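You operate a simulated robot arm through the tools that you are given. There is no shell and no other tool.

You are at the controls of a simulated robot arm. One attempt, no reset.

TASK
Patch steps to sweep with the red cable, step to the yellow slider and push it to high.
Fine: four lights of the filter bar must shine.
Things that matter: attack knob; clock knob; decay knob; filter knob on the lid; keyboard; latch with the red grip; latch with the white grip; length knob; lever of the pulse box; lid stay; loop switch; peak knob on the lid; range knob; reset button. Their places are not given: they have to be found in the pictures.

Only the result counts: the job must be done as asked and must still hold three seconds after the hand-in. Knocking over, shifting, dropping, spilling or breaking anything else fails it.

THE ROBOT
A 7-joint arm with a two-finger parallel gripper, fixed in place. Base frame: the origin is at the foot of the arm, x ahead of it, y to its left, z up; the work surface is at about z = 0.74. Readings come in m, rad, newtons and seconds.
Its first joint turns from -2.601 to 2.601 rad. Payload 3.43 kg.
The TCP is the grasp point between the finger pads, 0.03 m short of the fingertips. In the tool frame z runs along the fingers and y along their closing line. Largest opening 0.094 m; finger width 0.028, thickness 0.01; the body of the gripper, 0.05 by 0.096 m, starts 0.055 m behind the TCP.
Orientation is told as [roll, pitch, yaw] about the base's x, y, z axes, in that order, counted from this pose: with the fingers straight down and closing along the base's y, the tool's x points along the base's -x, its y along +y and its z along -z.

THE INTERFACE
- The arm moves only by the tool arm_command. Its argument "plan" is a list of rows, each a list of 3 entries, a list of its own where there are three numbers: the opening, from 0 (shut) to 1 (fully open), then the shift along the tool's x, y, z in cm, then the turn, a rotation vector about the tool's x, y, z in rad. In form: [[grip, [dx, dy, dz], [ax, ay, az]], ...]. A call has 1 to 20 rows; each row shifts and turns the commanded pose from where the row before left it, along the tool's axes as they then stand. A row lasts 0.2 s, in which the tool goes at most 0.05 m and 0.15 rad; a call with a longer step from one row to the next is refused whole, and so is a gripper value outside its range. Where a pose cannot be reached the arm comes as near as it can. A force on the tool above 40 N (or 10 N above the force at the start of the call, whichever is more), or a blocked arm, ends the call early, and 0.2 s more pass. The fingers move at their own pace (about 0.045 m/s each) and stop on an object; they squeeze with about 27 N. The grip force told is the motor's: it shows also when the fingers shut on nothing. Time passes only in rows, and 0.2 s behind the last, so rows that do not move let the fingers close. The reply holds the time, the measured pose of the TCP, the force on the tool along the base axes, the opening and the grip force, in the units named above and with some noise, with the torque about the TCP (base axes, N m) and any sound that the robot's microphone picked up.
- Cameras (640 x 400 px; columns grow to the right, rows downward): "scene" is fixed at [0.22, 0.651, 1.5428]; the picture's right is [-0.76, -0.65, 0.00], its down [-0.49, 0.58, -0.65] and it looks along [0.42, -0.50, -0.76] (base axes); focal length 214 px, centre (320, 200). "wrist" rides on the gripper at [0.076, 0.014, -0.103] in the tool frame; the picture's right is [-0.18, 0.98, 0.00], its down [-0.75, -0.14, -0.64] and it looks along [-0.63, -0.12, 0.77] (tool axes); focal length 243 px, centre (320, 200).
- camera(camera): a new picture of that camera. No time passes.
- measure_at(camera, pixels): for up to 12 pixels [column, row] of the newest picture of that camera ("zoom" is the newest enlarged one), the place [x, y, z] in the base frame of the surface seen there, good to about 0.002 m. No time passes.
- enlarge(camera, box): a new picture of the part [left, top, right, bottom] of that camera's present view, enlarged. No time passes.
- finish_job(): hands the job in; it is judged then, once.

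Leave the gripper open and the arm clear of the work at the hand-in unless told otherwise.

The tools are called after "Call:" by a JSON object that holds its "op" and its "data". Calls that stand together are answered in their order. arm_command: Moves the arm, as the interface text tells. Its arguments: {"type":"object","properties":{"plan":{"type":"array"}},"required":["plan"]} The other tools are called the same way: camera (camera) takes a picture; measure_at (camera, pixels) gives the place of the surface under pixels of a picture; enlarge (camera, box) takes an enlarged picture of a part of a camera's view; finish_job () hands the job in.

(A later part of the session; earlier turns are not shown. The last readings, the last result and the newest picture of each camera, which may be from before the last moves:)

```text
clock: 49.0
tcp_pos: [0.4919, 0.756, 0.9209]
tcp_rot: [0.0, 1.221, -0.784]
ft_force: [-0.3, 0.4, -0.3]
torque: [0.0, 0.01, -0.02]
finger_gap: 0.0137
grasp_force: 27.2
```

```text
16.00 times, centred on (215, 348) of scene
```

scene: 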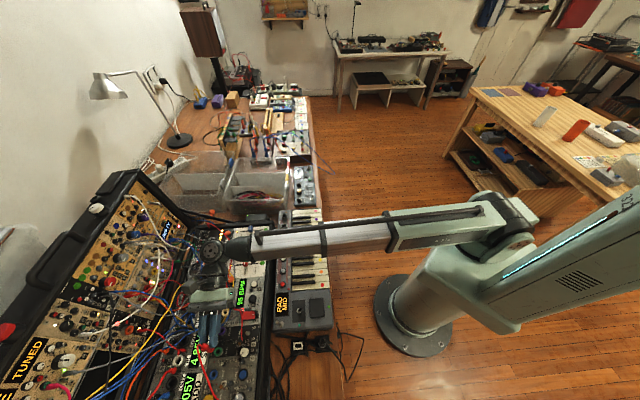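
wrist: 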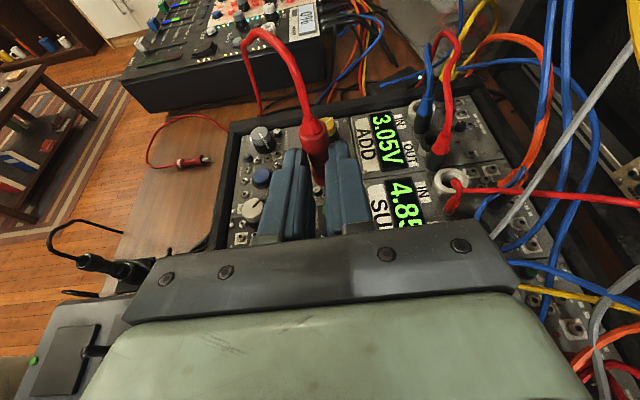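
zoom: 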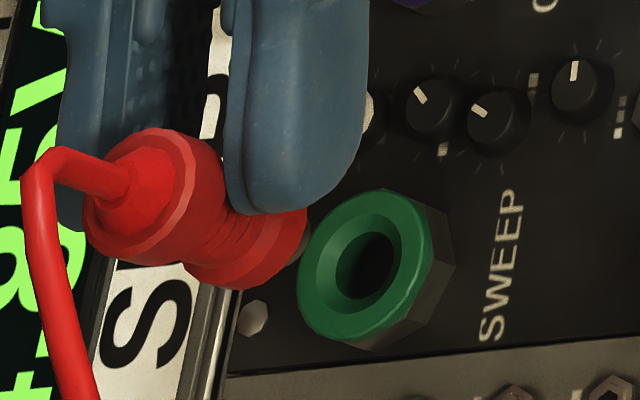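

The plug axis is at about (0.4715,0.7773), within half a millimetre of SWEEP. I lower 3 cm to just above the ring, then insert in 3 mm steps with force checks.

Call:
{"op": "arm_command", "data": {"plan": [[0, [-0.94, 0, 0.342], [0, 0, 0]], [0, [-0.94, 0, 0.342], [0, 0, 0]], [0, [-0.94, 0, 0.342], [0, 0, 0]], [0, [0, 0, 0], [0, 0, 0]]]}}

Call:
{"op": "camera", "data": {"camera": "scene"}}

Call:
{"op": "enlarge", "data": {"camera": "scene", "box": [195, 335, 235, 360]}}

```text
clock: 50.0
tcp_pos: [0.4906, 0.756, 0.8916]
tcp_rot: [0.001, 1.222, -0.781]
ft_force: [-0.1, 0.2, -0.4]
torque: [0.01, 0.02, 0.0]
finger_gap: 0.0134
grasp_force: 26.7
```

```text
taken
```

scene: 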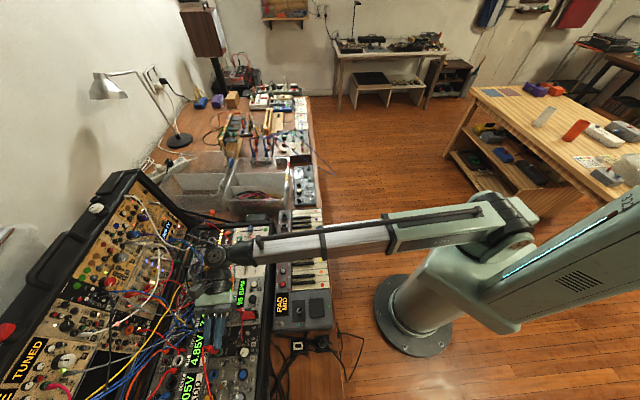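

```text
16.00 times, centred on (215, 348) of scene
```

zoom: 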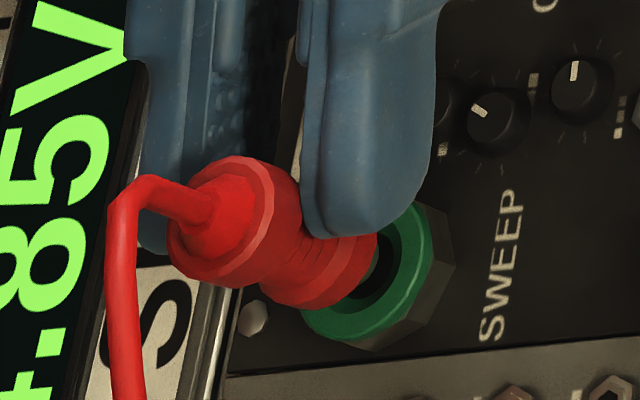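

The tip is right over the hole. I insert: three 3 mm steps, then check the force.

Call:
{"op": "arm_command", "data": {"plan": [[0, [-0.282, 0, 0.103], [0, 0, 0]], [0, [-0.282, 0, 0.103], [0, 0, 0]], [0, [-0.282, 0, 0.103], [0, 0, 0]]]}}

Call:
{"op": "enlarge", "data": {"camera": "scene", "box": [195, 335, 235, 360]}}

```text
clock: 50.8
tcp_pos: [0.4908, 0.7559, 0.8811]
tcp_rot: [0.002, 1.221, -0.781]
ft_force: [-1.1, 0.4, 0.5]
torque: [0.0, 0.0, -0.02]
finger_gap: 0.0133
grasp_force: 27.2
```

```text
16.00 times, centred on (215, 348) of scene
```

zoom: 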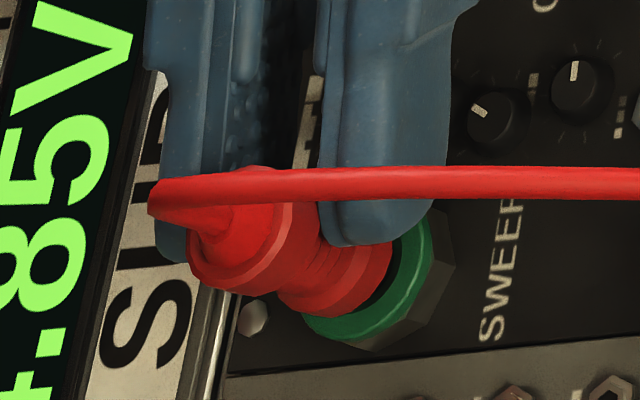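

No force, the tip is entering the hole (about 4 mm in). Two more 3 mm steps plus a small one.

Call:
{"op": "arm_command", "data": {"plan": [[0, [-0.282, 0, 0.103], [0, 0, 0]], [0, [-0.188, 0, 0.068], [0, 0, 0]]]}}

Call:
{"op": "enlarge", "data": {"camera": "scene", "box": [195, 335, 235, 360]}}

```text
clock: 51.4
tcp_pos: [0.491, 0.757, 0.8771]
tcp_rot: [0.001, 1.22, -0.782]
ft_force: [-0.6, -0.2, -0.4]
torque: [0.0, -0.02, -0.03]
finger_gap: 0.0133
grasp_force: 26.9
```

```text
16.00 times, centred on (215, 348) of scene
```

zoom: 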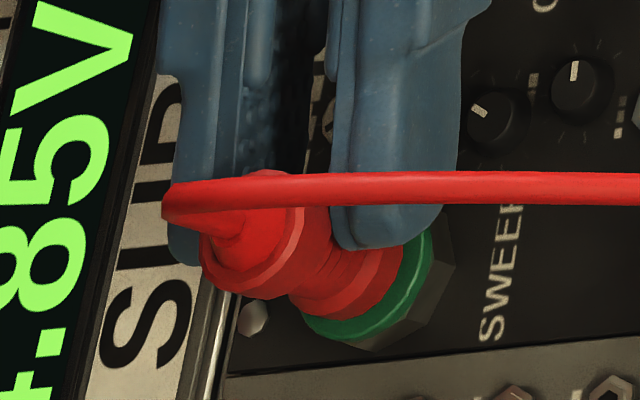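

Still free. I continue in 2 mm steps until the collar seats on the ring.

Call:
{"op": "arm_command", "data": {"plan": [[0, [-0.188, 0, 0.068], [0, 0, 0]], [0, [-0.141, 0, 0.051], [0, 0, 0]]]}}

Call:
{"op": "arm_command", "data": {"plan": [[0, [-0.141, 0, 0.051], [0, 0, 0]]]}}

Call:
{"op": "enlarge", "data": {"camera": "scene", "box": [195, 335, 235, 360]}}

```text
clock: 52.0
tcp_pos: [0.4908, 0.7559, 0.8729]
tcp_rot: [0.0, 1.223, -0.78]
ft_force: [0.2, 0.6, -1.0]
torque: [0.02, 0.02, -0.02]
finger_gap: 0.0135
grasp_force: 27.4
```

```text
clock: 52.4
tcp_pos: [0.4905, 0.7564, 0.8737]
tcp_rot: [0.004, 1.225, -0.781]
ft_force: [2.9, -1.8, 10.4]
torque: [0.12, 0.11, -0.03]
finger_gap: 0.0137
grasp_force: 26.7
```

```text
16.00 times, centred on (215, 348) of scene
```

zoom: 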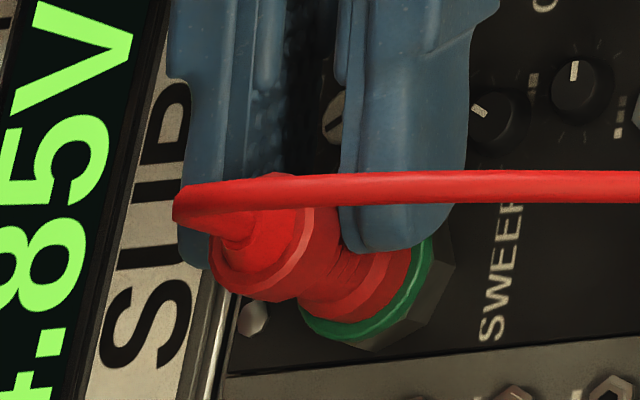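

A contact of about 10 N appeared: the collar meets the ring or the jack's spring. I push 1–2 mm more to seat it, listening for a click.

Call:
{"op": "arm_command", "data": {"plan": [[0, [-0.094, 0, 0.034], [0, 0, 0]]]}}

Call:
{"op": "arm_command", "data": {"plan": [[0, [-0.094, 0, 0.034], [0, 0, 0]]]}}

Call:
{"op": "enlarge", "data": {"camera": "scene", "box": [195, 335, 235, 360]}}

```text
clock: 52.8
tcp_pos: [0.4908, 0.7571, 0.8713]
tcp_rot: [0.006, 1.225, -0.779]
ft_force: [1.8, 0.0, 20.8]
torque: [0.34, 0.34, -0.01]
finger_gap: 0.0135
grasp_force: 26.9
```

```text
clock: 53.2
tcp_pos: [0.4908, 0.7567, 0.8719]
tcp_rot: [0.002, 1.226, -0.779]
ft_force: [0.3, 1.6, 21.4]
torque: [0.43, 0.42, -0.02]
finger_gap: 0.0133
grasp_force: 26.8
```

```text
16.00 times, centred on (215, 348) of scene
```

zoom: 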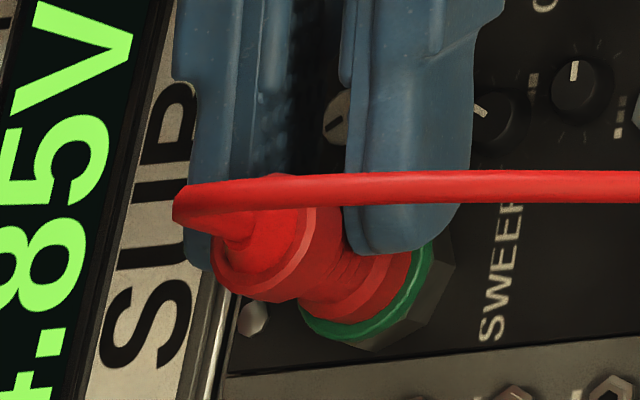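

The plug is firmly seated (about 21 N, no further travel; tip ~12 mm in). I relax the push by 2 mm and open the fingers a little (gap ~3 cm).

Call:
{"op": "arm_command", "data": {"plan": [[0, [0.15, 0, -0.055], [0, 0, 0]], [0.33, [0, 0, 0], [0, 0, 0]], [0.33, [0, 0, 0], [0, 0, 0]], [0.33, [0, 0, 0], [0, 0, 0]]]}}

Call:
{"op": "enlarge", "data": {"camera": "scene", "box": [185, 325, 249, 365]}}

Call:
{"op": "camera", "data": {"camera": "wrist"}}

```text
clock: 54.2
tcp_pos: [0.492, 0.7563, 0.8699]
tcp_rot: [0.0, 1.221, -0.784]
ft_force: [0.6, -0.4, 0.1]
torque: [0.0, -0.05, 0.03]
finger_gap: 0.0308
grasp_force: 0.1
```

```text
10.00 times, centred on (217, 345) of scene
```

zoom: 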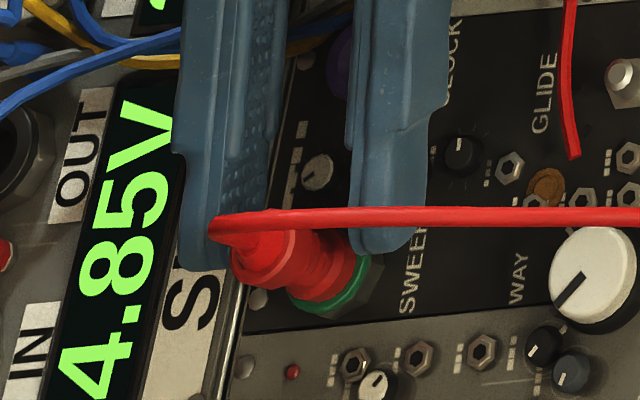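

```text
taken
```

wrist: 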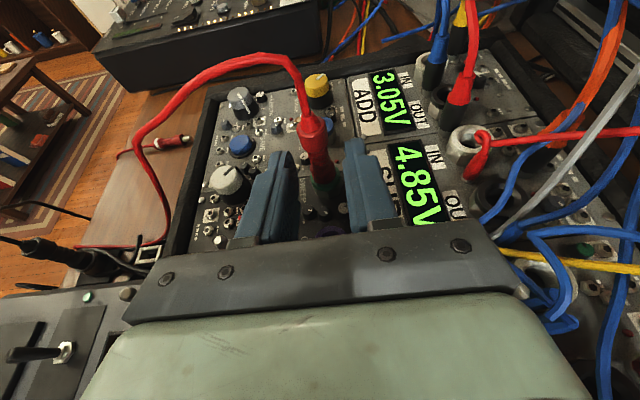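

The plug stands by itself in SWEEP. I retract the hand along its own axis (−z), 9 cm.

Call:
{"op": "arm_command", "data": {"plan": [[0.33, [0, 0, -1.5], [0, 0, 0]], [0.33, [0, 0, -2], [0, 0, 0]], [0.33, [0, 0, -2.5], [0, 0, 0]], [0.33, [0, 0, -3], [0, 0, 0]]]}}

Call:
{"op": "camera", "data": {"camera": "scene"}}

Call:
{"op": "enlarge", "data": {"camera": "scene", "box": [160, 310, 288, 390]}}

Call:
{"op": "camera", "data": {"camera": "wrist"}}

```text
clock: 55.2
tcp_pos: [0.5504, 0.6973, 0.901]
tcp_rot: [0.001, 1.222, -0.781]
ft_force: [-0.3, 0.3, -0.2]
torque: [0.01, 0.03, -0.02]
finger_gap: 0.0312
grasp_force: 0.1
```

```text
taken
```

scene: 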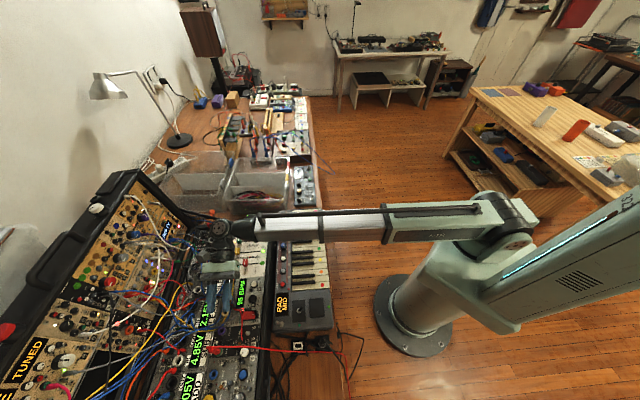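

```text
5.00 times, centred on (224, 350) of scene
```

zoom: 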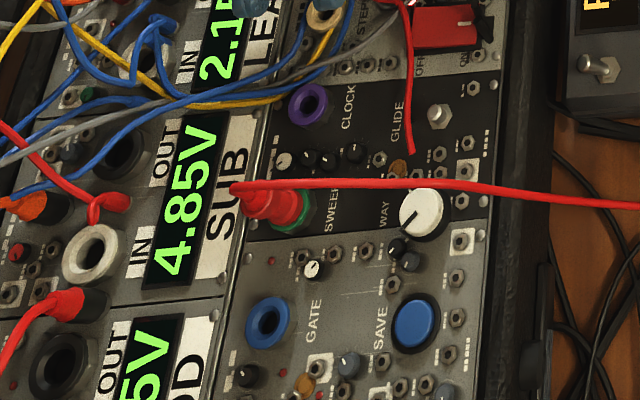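

```text
taken
```

wrist: 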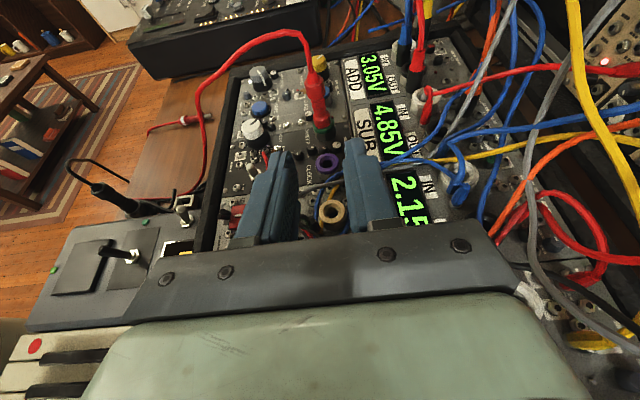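

Plug A stays upright in SWEEP. I raise the hand, and undo the tilt and yaw high above.

Call:
{"op": "arm_command", "data": {"plan": [[0.45, [2.82, 0, -1.03], [0, 0, 0]], [0.45, [2.82, 0, -1.03], [0, 0, 0]], [0.45, [2.82, 0, -1.03], [0, 0, 0]], [0.45, [2.82, 0, -1.03], [0, 0, 0]], [0.45, [2.82, 0, -1.03], [0, 0, 0]], [0.45, [2.82, 0, -1.03], [0, 0, 0]], [0.45, [0, 0, 0], [0, -0.1357, 0]], [0.45, [0, 0, 0], [0, -0.1357, 0]], [0.45, [0, 0, 0], [0, -0.1357, 0]], [0.45, [0, 0, 0], [0, -0.1357, 0]], [0.45, [0, 0, 0], [0, -0.1357, 0]], [0.45, [0, 0, 0], [0, -0.1357, 0]], [0.45, [0, 0, 0], [0, -0.1357, 0]], [0.45, [0, 0, 0], [0, -0.1357, 0]], [0.45, [0, 0, 0], [0, -0.1361, 0]]]}}

Call:
{"op": "arm_command", "data": {"plan": [[0.45, [0, 0, 0], [0, 0, -0.1428]], [0.45, [0, 0, 0], [0, 0, -0.1428]], [0.45, [0, 0, 0], [0, 0, -0.1428]], [0.45, [0, 0, 0], [0, 0, -0.1428]], [0.45, [0, 0, 0], [0, 0, -0.1428]], [0.45, [0, 0, 0], [0, 0, -0.1428]], [0.45, [0, 0, 0], [0, 0, -0.1428]], [0.45, [0, 0, 0], [0, 0, -0.1428]], [0.45, [0, 0, 0], [0, 0, -0.1428]], [0.45, [0, 0, 0], [0, 0, -0.1428]], [0.45, [0, 0, 0], [0, 0, -0.1428]]]}}

Call:
{"op": "camera", "data": {"camera": "scene"}}

Call:
{"op": "camera", "data": {"camera": "wrist"}}

```text
clock: 58.4
tcp_pos: [0.5515, 0.6966, 1.0807]
tcp_rot: [0.001, -0.004, -0.783]
ft_force: [0.7, -0.7, 0.1]
torque: [0.01, -0.01, -0.02]
finger_gap: 0.0424
grasp_force: 0.1
```

```text
clock: 60.8
tcp_pos: [0.5529, 0.696, 1.082]
tcp_rot: [0.0, 0.001, 0.791]
ft_force: [0.4, -0.1, -0.9]
torque: [-0.02, 0.0, -0.03]
finger_gap: 0.0423
grasp_force: 0.0
```

```text
taken
```

scene: 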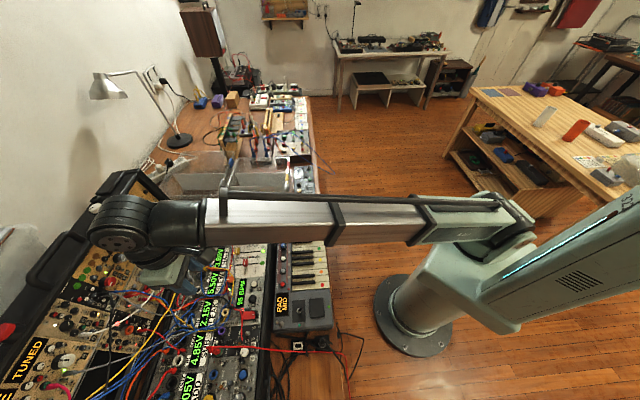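

```text
taken
```

wrist: 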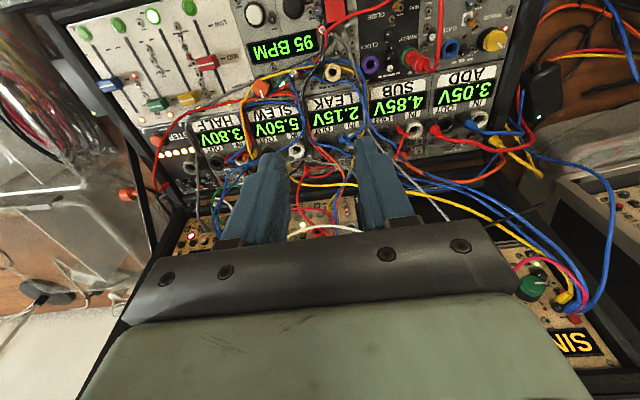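

I zoom on the lower right of the scene picture for plug B and the cable's course.

Call:
{"op": "enlarge", "data": {"camera": "scene", "box": [200, 310, 344, 400]}}

Call:
{"op": "measure_at", "data": {"camera": "scene", "pixels": [[212, 347], [230, 346], [250, 346], [270, 347], [290, 349], [310, 351], [330, 351], [345, 352], [349, 375], [346, 392]]}}

Call:
{"op": "enlarge", "data": {"camera": "scene", "box": [280, 330, 392, 400]}}

```text
4.44 times, centred on (272, 355) of scene
```

zoom: 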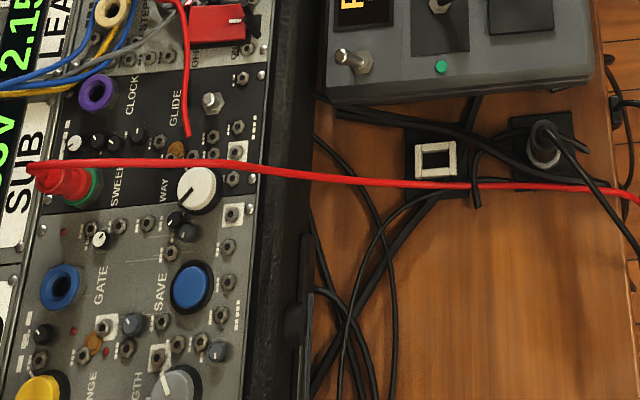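

```text
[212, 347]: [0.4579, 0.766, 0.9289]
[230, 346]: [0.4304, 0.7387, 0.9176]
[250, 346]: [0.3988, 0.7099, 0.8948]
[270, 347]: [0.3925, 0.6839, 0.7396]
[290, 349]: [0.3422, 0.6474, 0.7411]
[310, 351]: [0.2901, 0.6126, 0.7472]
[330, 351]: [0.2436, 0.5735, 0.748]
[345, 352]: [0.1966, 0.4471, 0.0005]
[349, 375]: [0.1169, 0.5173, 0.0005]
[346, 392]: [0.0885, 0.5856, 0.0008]
```

```text
5.71 times, centred on (336, 365) of scene
```

zoom: 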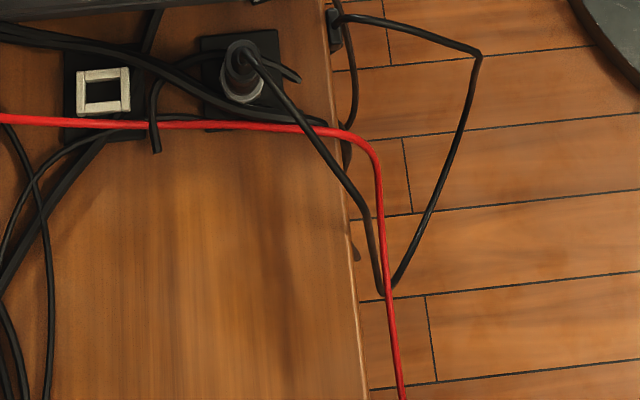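

The cable of A runs from SWEEP over the table's edge and down; plug B is outside this view. I move the hand above B's last place, about (0.185,0.732), to look.

Call:
{"op": "arm_command", "data": {"plan": [[0.45, [2.61, 3.18, 0], [0, 0, 0]], [0.45, [2.61, 3.18, 0], [0, 0, 0]], [0.45, [2.61, 3.18, 0], [0, 0, 0]], [0.45, [2.61, 3.18, 0], [0, 0, 0]], [0.45, [2.61, 3.18, 0], [0, 0, 0]], [0.45, [2.61, 3.18, 0], [0, 0, 0]], [0.45, [2.61, 3.18, 0], [0, 0, 0]], [0.45, [2.61, 3.18, 0], [0, 0, 0]], [0.45, [2.61, 3.18, 0], [0, 0, 0]], [0.45, [0, 0, 3.5], [0, 0, 0]], [0.45, [0, 0, 3.5], [0, 0, 0]], [0.45, [0, 0, 3.5], [0, 0, 0]], [0.45, [0, 0, 3.5], [0, 0, 0]], [0.45, [0, 0, 3.5], [0, 0, 0]]]}}

Call:
{"op": "camera", "data": {"camera": "wrist"}}

Call:
{"op": "enlarge", "data": {"camera": "wrist", "box": [240, 40, 400, 140]}}

```text
clock: 63.8
tcp_pos: [0.1837, 0.7319, 0.9056]
tcp_rot: [0.0, 0.001, 0.787]
ft_force: [0.3, -1.0, 0.4]
torque: [0.0, 0.0, 0.02]
finger_gap: 0.0424
grasp_force: 0.0
```

```text
taken
```

wrist: 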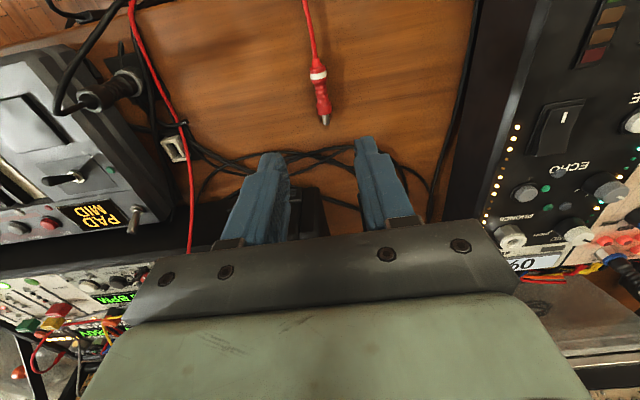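

```text
4.00 times, centred on (320, 90) of wrist
```

zoom: 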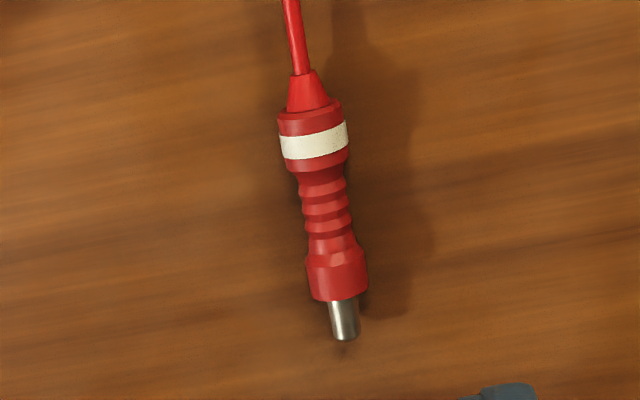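

Plug B with its white band lies centrally. I measure points along its axis in this zoom.

Call:
{"op": "measure_at", "data": {"camera": "zoom", "pixels": [[305, 90], [309, 118], [313, 142], [318, 165], [321, 190], [325, 215], [329, 240], [334, 265], [338, 290], [342, 310], [346, 332], [260, 250]]}}

```text
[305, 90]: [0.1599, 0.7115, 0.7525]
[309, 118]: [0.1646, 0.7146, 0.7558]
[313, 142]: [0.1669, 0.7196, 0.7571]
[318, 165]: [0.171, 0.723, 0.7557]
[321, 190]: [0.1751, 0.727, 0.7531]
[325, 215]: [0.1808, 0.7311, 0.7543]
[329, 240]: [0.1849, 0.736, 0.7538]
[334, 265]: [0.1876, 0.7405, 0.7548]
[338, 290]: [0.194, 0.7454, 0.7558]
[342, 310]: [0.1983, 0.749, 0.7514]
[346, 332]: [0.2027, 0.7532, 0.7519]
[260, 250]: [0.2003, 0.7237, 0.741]
```

B lies like A: axis at 45°, v≈0.3893, tip end u≈0.678. I shift, lean the hand 20° and descend to 2 cm above grasp height.

Call:
{"op": "arm_command", "data": {"plan": [[0.45, [1.08, 0.17, 0], [0, 0, 0]], [0.45, [0, 0, 0], [0, -0.1163, 0]], [0.45, [0, 0, 0], [0, -0.1163, 0]], [0.45, [0, 0, 0], [0, -0.1163, 0]], [0.45, [0.94, 0, 2.585], [0, 0, 0]], [0.45, [0.94, 0, 2.585], [0, 0, 0]], [0.45, [0.94, 0, 2.585], [0, 0, 0]], [0.45, [0.94, 0, 2.585], [0, 0, 0]], [0.45, [0, 0, 0], [0, 0, 0]]]}}

Call:
{"op": "camera", "data": {"camera": "wrist"}}

Call:
{"op": "enlarge", "data": {"camera": "wrist", "box": [240, 80, 400, 180]}}

```text
clock: 65.8
tcp_pos: [0.1744, 0.7261, 0.7967]
tcp_rot: [0.001, -0.35, 0.786]
ft_force: [-0.2, 0.0, 0.0]
torque: [0.01, 0.01, 0.01]
finger_gap: 0.0424
grasp_force: 0.0
```

```text
taken
```

wrist: 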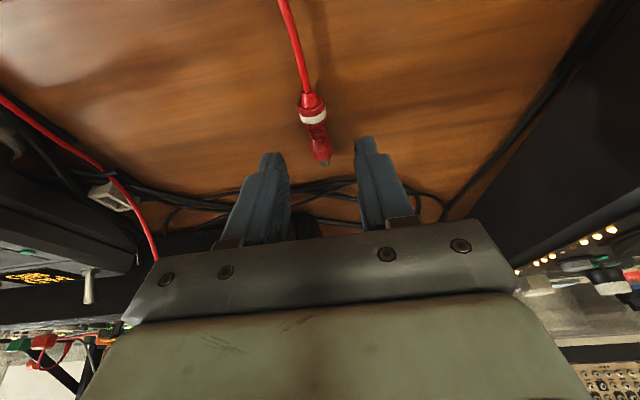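

```text
4.00 times, centred on (320, 130) of wrist
```

zoom: 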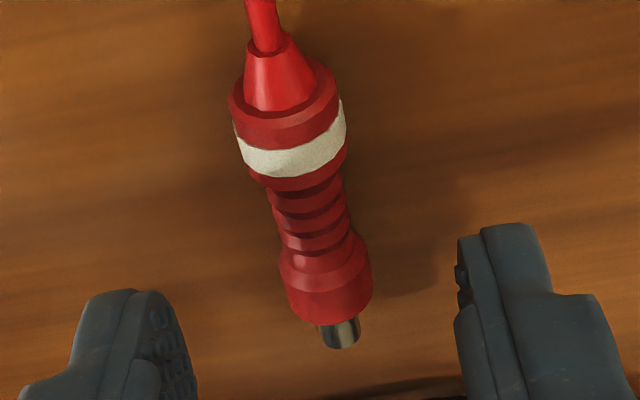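

Centred between the fingers. Down the last 2.1 cm in small steps.

Call:
{"op": "arm_command", "data": {"plan": [[0.45, [0.31, 0, 0.85], [0, 0, 0]], [0.45, [0.21, 0, 0.57], [0, 0, 0]], [0.45, [0.12, 0, 0.33], [0, 0, 0]], [0.45, [0.085, 0, 0.24], [0, 0, 0]], [0.45, [0, 0, 0], [0, 0, 0]]]}}

```text
clock: 67.0
tcp_pos: [0.1761, 0.7261, 0.7749]
tcp_rot: [0.001, -0.349, 0.788]
ft_force: [-0.5, 0.5, 0.6]
torque: [-0.02, -0.02, 0.01]
finger_gap: 0.0427
grasp_force: 0.1
```

At z 0.775, no contact. I close on plug B.

Call:
{"op": "arm_command", "data": {"plan": [[0, [0, 0, 0], [0, 0, 0]], [0, [0, 0, 0], [0, 0, 0]], [0, [0, 0, 0], [0, 0, 0]], [0, [0, 0, 0], [0, 0, 0]]]}}

Call:
{"op": "camera", "data": {"camera": "wrist"}}

Call:
{"op": "enlarge", "data": {"camera": "wrist", "box": [240, 80, 400, 180]}}

```text
clock: 68.0
tcp_pos: [0.1748, 0.7265, 0.7761]
tcp_rot: [-0.001, -0.35, 0.788]
ft_force: [0.3, -0.3, 0.7]
torque: [0.02, 0.02, 0.0]
finger_gap: 0.0133
grasp_force: 26.7
```

```text
taken
```

wrist: 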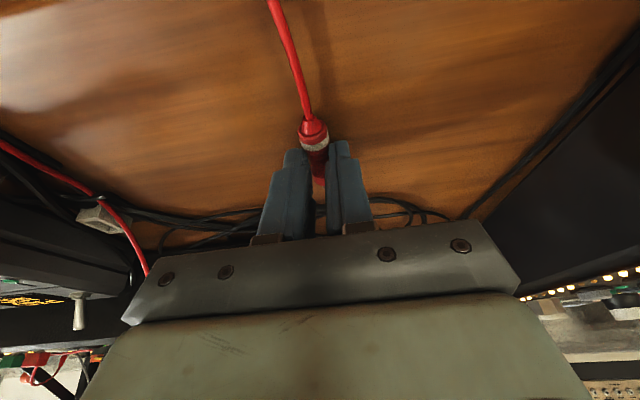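

```text
4.00 times, centred on (320, 130) of wrist
```

zoom: 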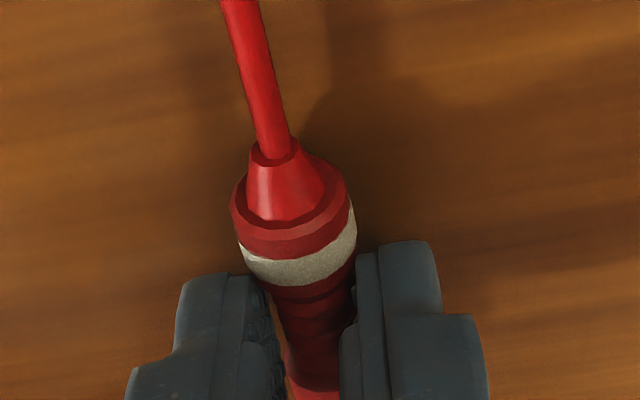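

Same firm grip on B. I lift, bring the hand vertical and raise to z≈1.06, checking on the way.

Call:
{"op": "arm_command", "data": {"plan": [[0, [-0.34, 0, -0.94], [0, 0, 0]], [0, [-0.68, 0, -1.88], [0, 0, 0]], [0, [-1.03, 0, -2.82], [0, 0, 0]], [0, [-1.03, 0, -2.82], [0, 0, 0]], [0, [-1.03, 0, -2.82], [0, 0, 0]], [0, [-1.03, 0, -2.82], [0, 0, 0]], [0, [-1.03, 0, -2.82], [0, 0, 0]], [0, [-1.03, 0, -2.82], [0, 0, 0]], [0, [-1.03, 0, -2.82], [0, 0, 0]], [0, [-1.03, 0, -2.82], [0, 0, 0]], [0, [-0.5, 0, -1.5], [0, 0, 0]], [0, [0, 0, 0], [0, 0.1163, 0]], [0, [0, 0, 0], [0, 0.1163, 0]], [0, [0, 0, 0], [0, 0.1163, 0]]]}}

Call:
{"op": "camera", "data": {"camera": "wrist"}}

Call:
{"op": "camera", "data": {"camera": "scene"}}

```text
clock: 71.0
tcp_pos: [0.1743, 0.7257, 1.0614]
tcp_rot: [0.001, 0.002, 0.787]
ft_force: [0.8, -0.3, -0.5]
torque: [0.02, -0.01, -0.02]
finger_gap: 0.0136
grasp_force: 26.3
```

```text
taken
```

wrist: 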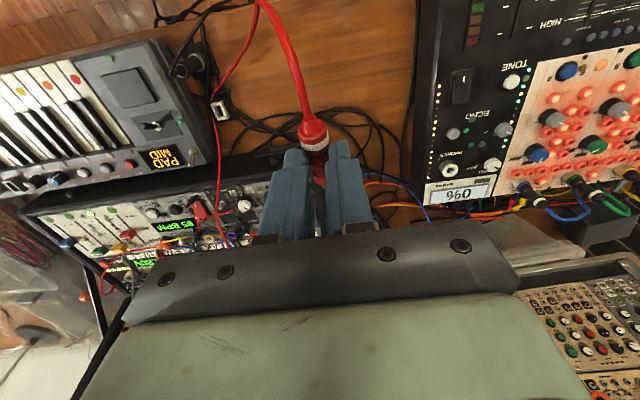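

```text
taken
```

scene: 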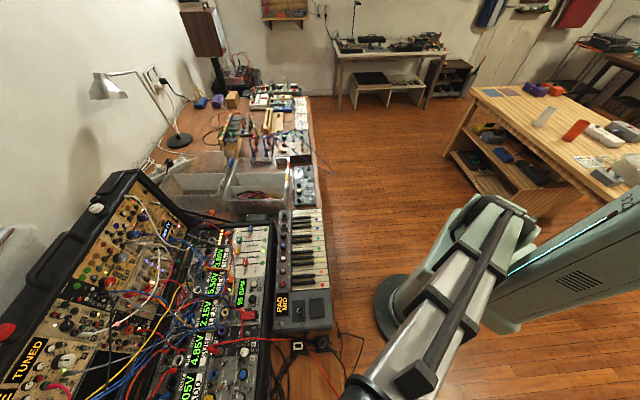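

B is held and A's plug still stands in SWEEP. I carry B above STEPS: 12 rows to about (0.558,0.690,1.06).

Call:
{"op": "arm_command", "data": {"plan": [[0, [-2.04, -2.475, 0], [0, 0, 0]], [0, [-2.04, -2.475, 0], [0, 0, 0]], [0, [-2.04, -2.475, 0], [0, 0, 0]], [0, [-2.04, -2.475, 0], [0, 0, 0]], [0, [-2.04, -2.475, 0], [0, 0, 0]], [0, [-2.04, -2.475, 0], [0, 0, 0]]]}}

Call:
{"op": "camera", "data": {"camera": "scene"}}

Call:
{"op": "camera", "data": {"camera": "wrist"}}

```text
clock: 72.4
tcp_pos: [0.3667, 0.7071, 1.0608]
tcp_rot: [0.001, 0.001, 0.788]
ft_force: [-0.2, 0.6, -0.4]
torque: [-0.01, -0.02, 0.01]
finger_gap: 0.0139
grasp_force: 27.7
```

```text
taken
```

scene: 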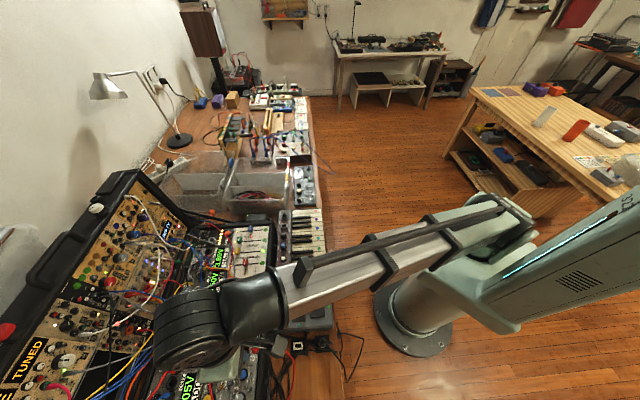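

```text
taken
```

wrist: 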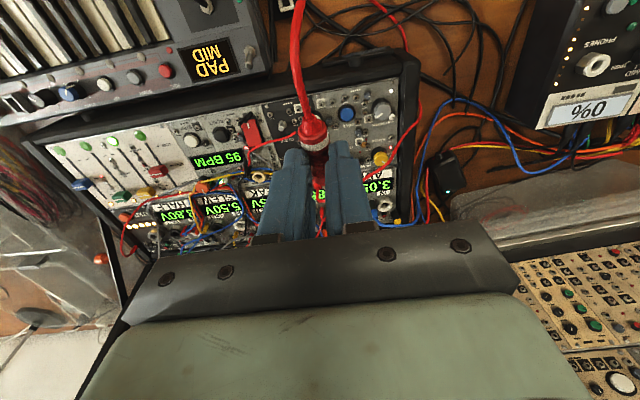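

No tension felt so far. I continue the second half of the carry.

Call:
{"op": "arm_command", "data": {"plan": [[0, [-2.04, -2.475, 0], [0, 0, 0]], [0, [-2.04, -2.475, 0], [0, 0, 0]], [0, [-2.04, -2.475, 0], [0, 0, 0]], [0, [-2.04, -2.475, 0], [0, 0, 0]], [0, [-2.04, -2.475, 0], [0, 0, 0]], [0, [-2.0, -2.5, 0], [0, 0, 0]]]}}

Call:
{"op": "camera", "data": {"camera": "scene"}}

Call:
{"op": "camera", "data": {"camera": "wrist"}}

Call:
{"op": "enlarge", "data": {"camera": "scene", "box": [160, 310, 304, 400]}}

```text
clock: 73.8
tcp_pos: [0.5577, 0.6887, 1.0621]
tcp_rot: [-0.001, 0.0, 0.789]
ft_force: [-0.8, -0.4, -1.1]
torque: [0.02, 0.01, 0.02]
finger_gap: 0.0134
grasp_force: 26.9
```

```text
taken
```

scene: 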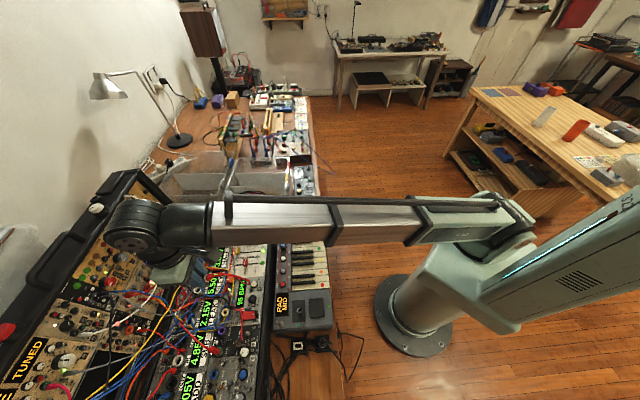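

```text
taken
```

wrist: 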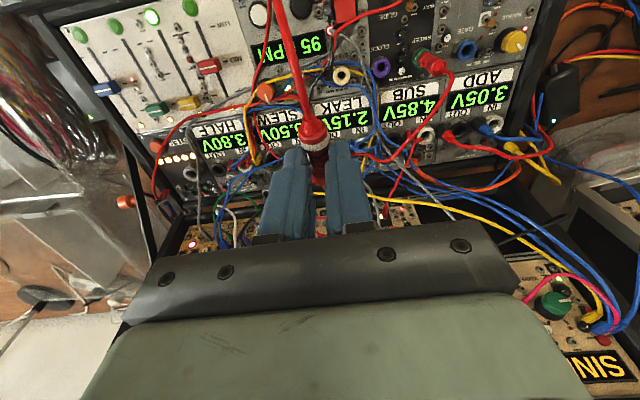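

```text
4.44 times, centred on (232, 355) of scene
```

zoom: 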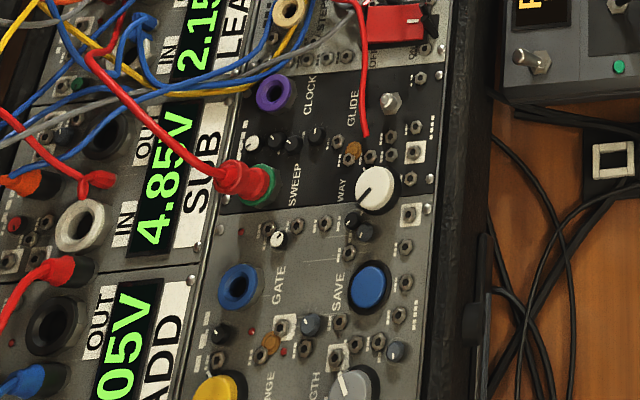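

The cable now runs directly from the SWEEP plug up toward the hand. I zoom in to see the loop between plug A and B.

Call:
{"op": "enlarge", "data": {"camera": "scene", "box": [130, 230, 290, 330]}}

Call:
{"op": "enlarge", "data": {"camera": "wrist", "box": [220, 0, 480, 162]}}

```text
4.00 times, centred on (210, 280) of scene
```

zoom: 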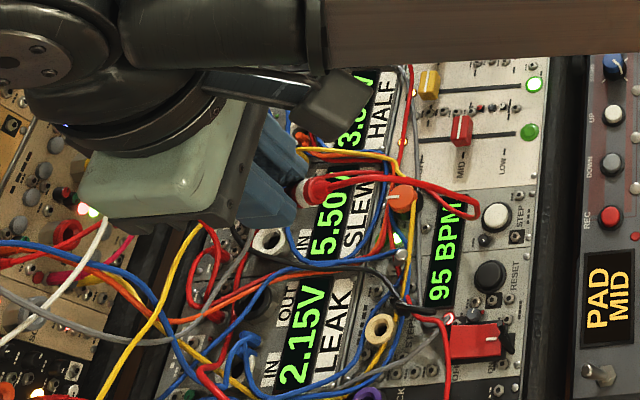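

```text
2.46 times, centred on (350, 81) of wrist
```

zoom: 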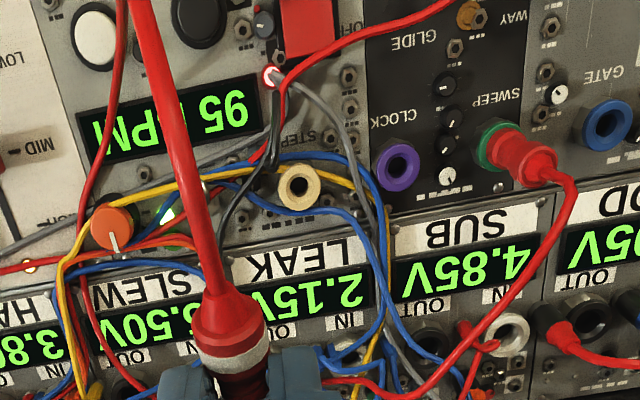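

The slack seems to pass beneath the hand. I measure points of the red cable in the wrist zoom to understand its course in 3D.

Call:
{"op": "measure_at", "data": {"camera": "zoom", "pixels": [[567, 192], [535, 258], [500, 312], [465, 350], [430, 386], [340, 381], [150, 385], [112, 330], [88, 230], [90, 170], [118, 50], [146, 60]]}}

Call:
{"op": "enlarge", "data": {"camera": "scene", "box": [190, 255, 254, 295]}}

Call:
{"op": "enlarge", "data": {"camera": "scene", "box": [160, 280, 224, 320]}}

```text
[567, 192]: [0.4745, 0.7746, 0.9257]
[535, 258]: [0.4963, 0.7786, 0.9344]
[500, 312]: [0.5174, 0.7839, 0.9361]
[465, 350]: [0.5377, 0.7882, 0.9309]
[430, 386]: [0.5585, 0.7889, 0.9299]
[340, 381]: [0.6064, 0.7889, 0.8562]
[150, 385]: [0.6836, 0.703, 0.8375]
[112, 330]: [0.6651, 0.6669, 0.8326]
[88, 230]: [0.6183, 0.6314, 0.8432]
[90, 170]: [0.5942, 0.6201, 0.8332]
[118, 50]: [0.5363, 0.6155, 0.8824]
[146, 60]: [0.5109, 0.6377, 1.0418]
```

```text
10.00 times, centred on (222, 275) of scene
```

zoom: 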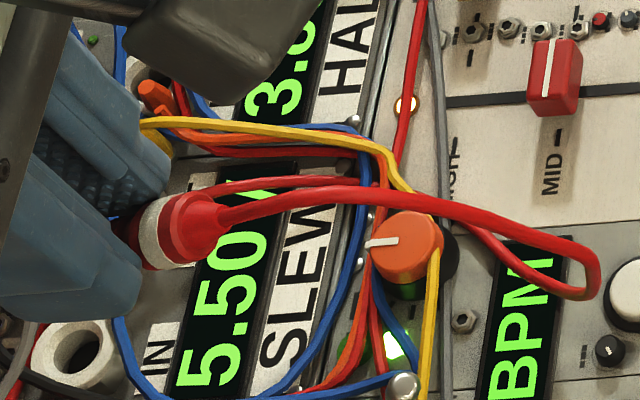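

```text
10.00 times, centred on (192, 300) of scene
```

zoom: 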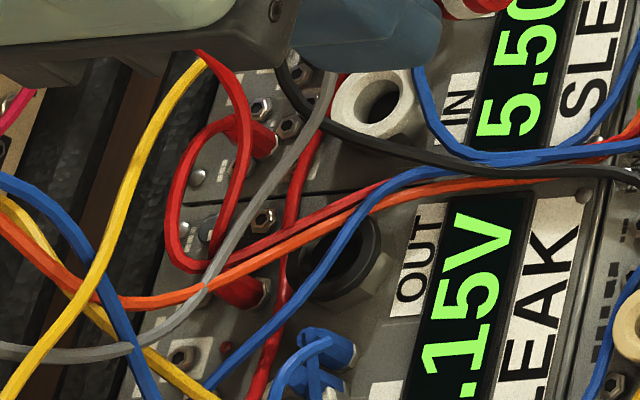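

The cable (~0.7 m) lies in a wide bow on the panel toward the lid and back, nothing on STEPS itself. I go on: yaw by −90° here at z 1.06, watching the cable.

Call:
{"op": "arm_command", "data": {"plan": [[0, [0, 0, 0], [0, 0, 0.1428]], [0, [0, 0, 0], [0, 0, 0.1428]], [0, [0, 0, 0], [0, 0, 0.1428]], [0, [0, 0, 0], [0, 0, 0.1428]], [0, [0, 0, 0], [0, 0, 0.1428]], [0, [0, 0, 0], [0, 0, 0.1428]], [0, [0, 0, 0], [0, 0, 0.1428]], [0, [0, 0, 0], [0, 0, 0.1428]], [0, [0, 0, 0], [0, 0, 0.1428]], [0, [0, 0, 0], [0, 0, 0.1428]], [0, [0, 0, 0], [0, 0, 0.1428]]]}}

Call:
{"op": "camera", "data": {"camera": "scene"}}

Call:
{"op": "enlarge", "data": {"camera": "scene", "box": [130, 250, 290, 350]}}

Call:
{"op": "camera", "data": {"camera": "wrist"}}

```text
clock: 76.2
tcp_pos: [0.5575, 0.689, 1.0615]
tcp_rot: [0.0, 0.0, -0.785]
ft_force: [-0.2, -0.4, -0.4]
torque: [0.02, -0.05, 0.06]
finger_gap: 0.0135
grasp_force: 27.2
```

```text
taken
```

scene: 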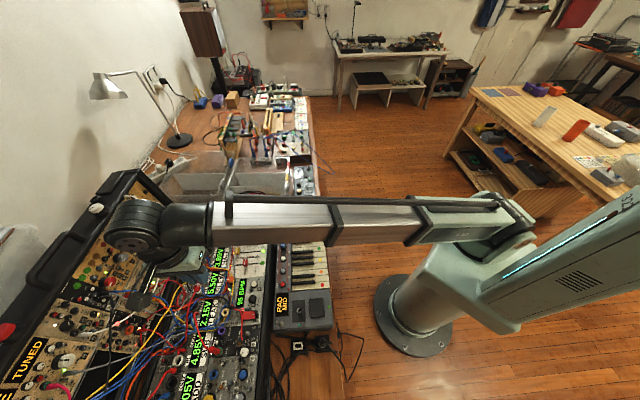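

```text
4.00 times, centred on (210, 300) of scene
```

zoom: 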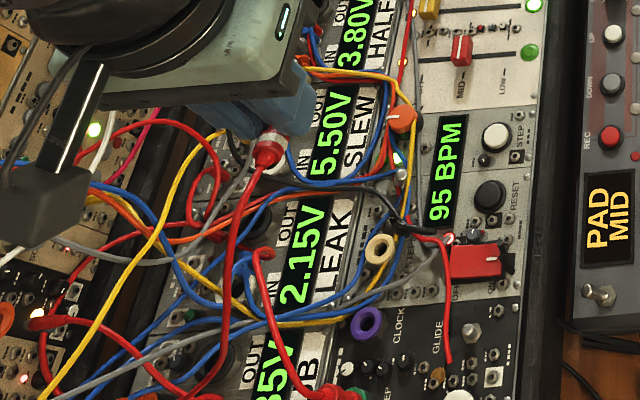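

```text
taken
```

wrist: 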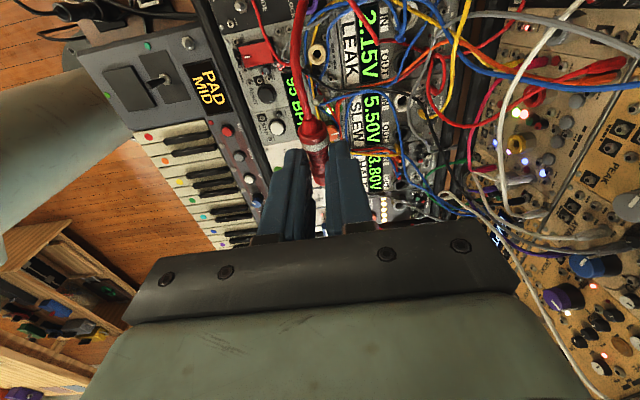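

The cable now hangs freely between B and A on the lid side. Next the +70° tilt.

Call:
{"op": "arm_command", "data": {"plan": [[0, [0, 0, 0], [0, 0.1357, 0]], [0, [0, 0, 0], [0, 0.1357, 0]], [0, [0, 0, 0], [0, 0.1357, 0]], [0, [0, 0, 0], [0, 0.1357, 0]], [0, [0, 0, 0], [0, 0.1357, 0]], [0, [0, 0, 0], [0, 0.1357, 0]], [0, [0, 0, 0], [0, 0.1357, 0]], [0, [0, 0, 0], [0, 0.1357, 0]], [0, [0, 0, 0], [0, 0.1361, 0]], [0, [0, 0, 0], [0, 0, 0]]]}}

Call:
{"op": "camera", "data": {"camera": "scene"}}

Call:
{"op": "enlarge", "data": {"camera": "scene", "box": [150, 260, 278, 340]}}

Call:
{"op": "camera", "data": {"camera": "wrist"}}

```text
clock: 78.4
tcp_pos: [0.5581, 0.6885, 1.0636]
tcp_rot: [0.002, 1.223, -0.782]
ft_force: [-0.1, 0.0, -0.2]
torque: [-0.01, 0.04, 0.01]
finger_gap: 0.0134
grasp_force: 26.9
```

```text
taken
```

scene: 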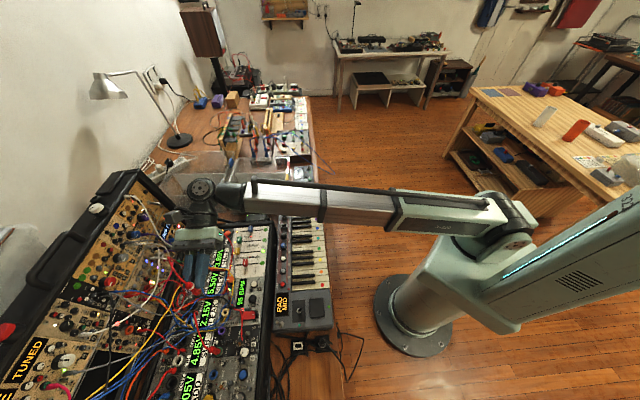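

```text
5.00 times, centred on (214, 300) of scene
```

zoom: 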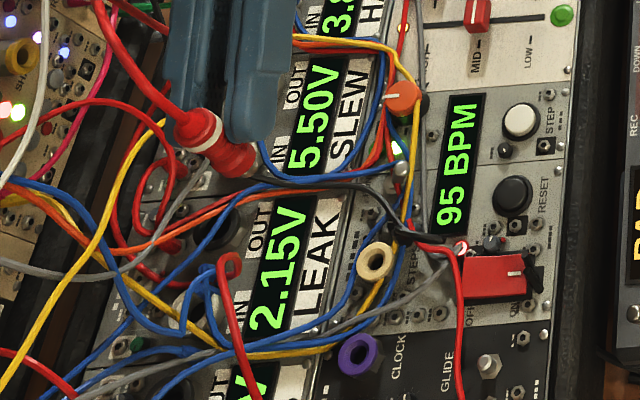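

```text
taken
```

wrist: 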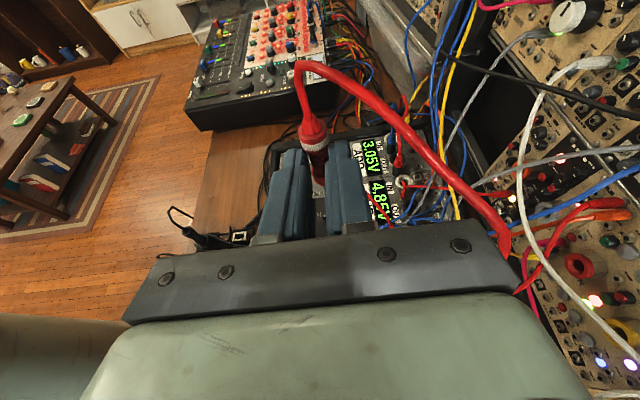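

The plug is upright again, cable arching on the lid side. I zoom on plug B to locate its axis.

Call:
{"op": "enlarge", "data": {"camera": "scene", "box": [178, 278, 210, 298]}}

Call:
{"op": "measure_at", "data": {"camera": "zoom", "pixels": [[240, 150], [265, 170], [290, 190], [310, 200], [330, 215], [350, 225], [370, 235], [390, 240], [410, 250], [300, 240], [330, 250], [400, 270]]}}

```text
16.00 times, centred on (194, 288) of scene
```

zoom: 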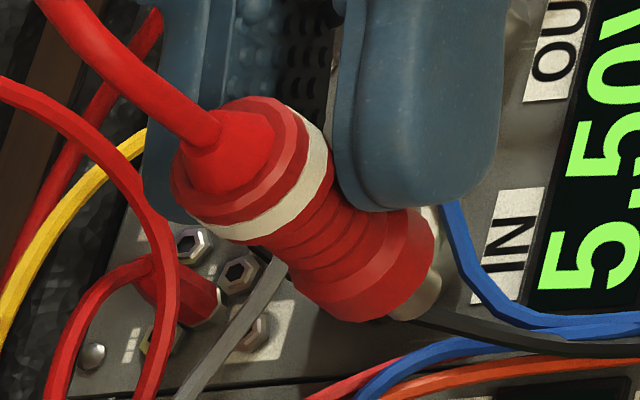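

```text
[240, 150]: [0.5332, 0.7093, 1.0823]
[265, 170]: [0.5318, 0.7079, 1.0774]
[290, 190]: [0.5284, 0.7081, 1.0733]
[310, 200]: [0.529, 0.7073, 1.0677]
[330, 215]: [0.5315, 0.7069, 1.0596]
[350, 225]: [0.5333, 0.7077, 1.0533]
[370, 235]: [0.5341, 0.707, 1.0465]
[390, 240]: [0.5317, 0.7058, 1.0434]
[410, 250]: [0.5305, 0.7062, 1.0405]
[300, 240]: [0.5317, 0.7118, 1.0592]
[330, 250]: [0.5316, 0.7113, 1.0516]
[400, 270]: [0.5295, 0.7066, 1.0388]
```

By comparison with the SWEEP insertion (same hand offsets) B is already over STEPS within ~1 mm. I descend 12 cm and look again.

Call:
{"op": "arm_command", "data": {"plan": [[0, [-2.256, 0, 0.821], [0, 0, 0]], [0, [-2.256, 0, 0.821], [0, 0, 0]], [0, [-2.256, 0, 0.821], [0, 0, 0]], [0, [-2.256, 0, 0.821], [0, 0, 0]], [0, [-2.256, 0, 0.821], [0, 0, 0]], [0, [0, 0, 0], [0, 0, 0]]]}}

Call:
{"op": "camera", "data": {"camera": "scene"}}

Call:
{"op": "enlarge", "data": {"camera": "scene", "box": [186, 280, 250, 320]}}

Call:
{"op": "camera", "data": {"camera": "wrist"}}

```text
clock: 79.8
tcp_pos: [0.5578, 0.6884, 0.9412]
tcp_rot: [0.002, 1.221, -0.781]
ft_force: [-0.9, -0.8, -0.5]
torque: [0.03, -0.03, 0.0]
finger_gap: 0.0131
grasp_force: 26.4
```

```text
taken
```

scene: 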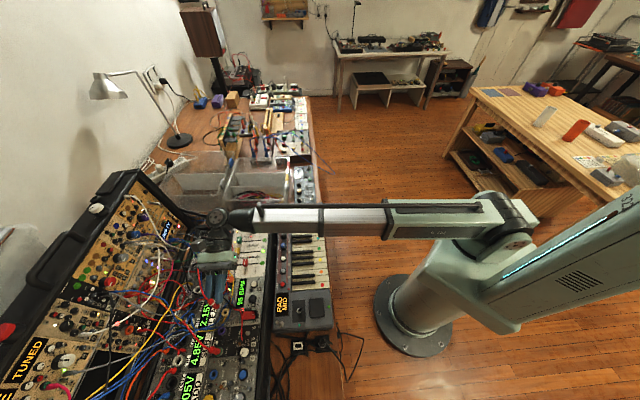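

```text
10.00 times, centred on (218, 300) of scene
```

zoom: 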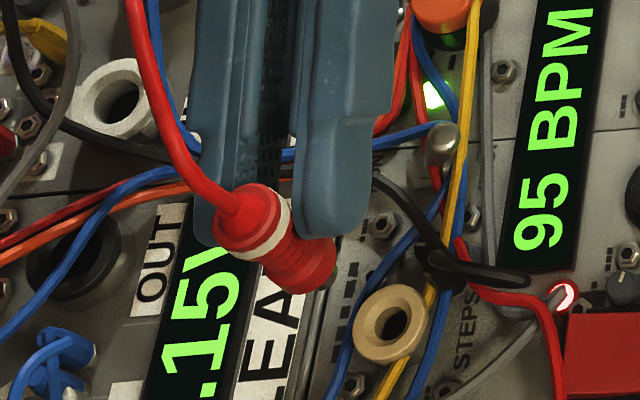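

```text
taken
```

wrist: 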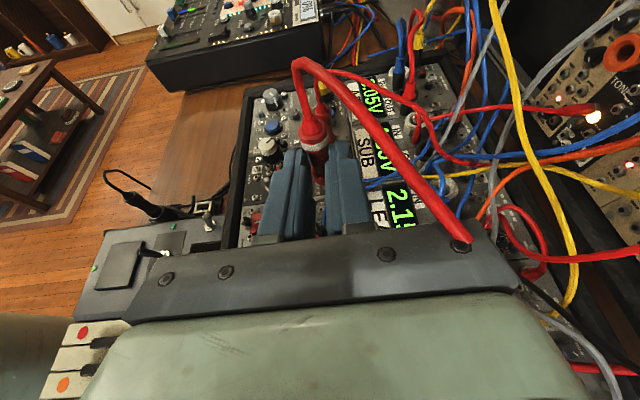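

I measure plug B again at this height.

Call:
{"op": "enlarge", "data": {"camera": "scene", "box": [196, 290, 236, 315]}}

Call:
{"op": "measure_at", "data": {"camera": "zoom", "pixels": [[245, 195], [260, 215], [285, 235], [300, 250], [320, 265], [340, 275], [355, 285], [375, 290], [330, 300], [300, 290]]}}

```text
16.00 times, centred on (216, 302) of scene
```

zoom: 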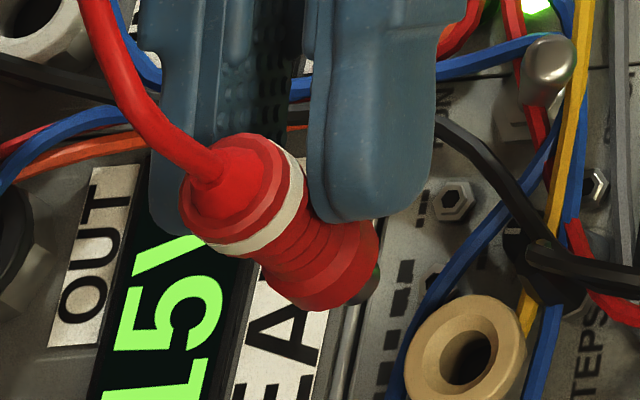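

```text
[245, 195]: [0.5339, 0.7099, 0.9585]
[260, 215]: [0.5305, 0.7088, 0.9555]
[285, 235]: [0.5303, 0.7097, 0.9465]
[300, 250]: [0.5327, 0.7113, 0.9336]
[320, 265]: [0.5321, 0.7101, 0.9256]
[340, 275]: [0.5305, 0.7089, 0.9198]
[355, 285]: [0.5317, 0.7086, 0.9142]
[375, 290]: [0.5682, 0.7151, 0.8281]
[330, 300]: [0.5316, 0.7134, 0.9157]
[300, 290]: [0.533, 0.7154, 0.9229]
```

Axis ≈ (0.538,0.710), within 1 mm of STEPS. Before lowering I measure the black clip beside STEPS (zoom (530–600, 250–280)) and the silver knob, to be sure the −u finger clears them.

Call:
{"op": "measure_at", "data": {"camera": "zoom", "pixels": [[530, 250], [545, 255], [560, 290], [525, 290], [520, 240], [585, 262], [550, 60], [500, 180], [465, 145], [600, 270], [516, 265], [545, 240]]}}

```text
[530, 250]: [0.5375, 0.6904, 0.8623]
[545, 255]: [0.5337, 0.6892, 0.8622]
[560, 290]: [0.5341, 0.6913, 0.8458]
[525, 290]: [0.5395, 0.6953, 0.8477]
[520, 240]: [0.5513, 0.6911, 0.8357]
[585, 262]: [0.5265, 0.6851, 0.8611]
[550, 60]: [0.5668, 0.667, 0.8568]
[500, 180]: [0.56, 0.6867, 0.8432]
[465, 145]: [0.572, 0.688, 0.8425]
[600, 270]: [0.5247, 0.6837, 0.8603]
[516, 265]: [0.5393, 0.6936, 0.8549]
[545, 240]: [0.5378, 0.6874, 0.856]
```

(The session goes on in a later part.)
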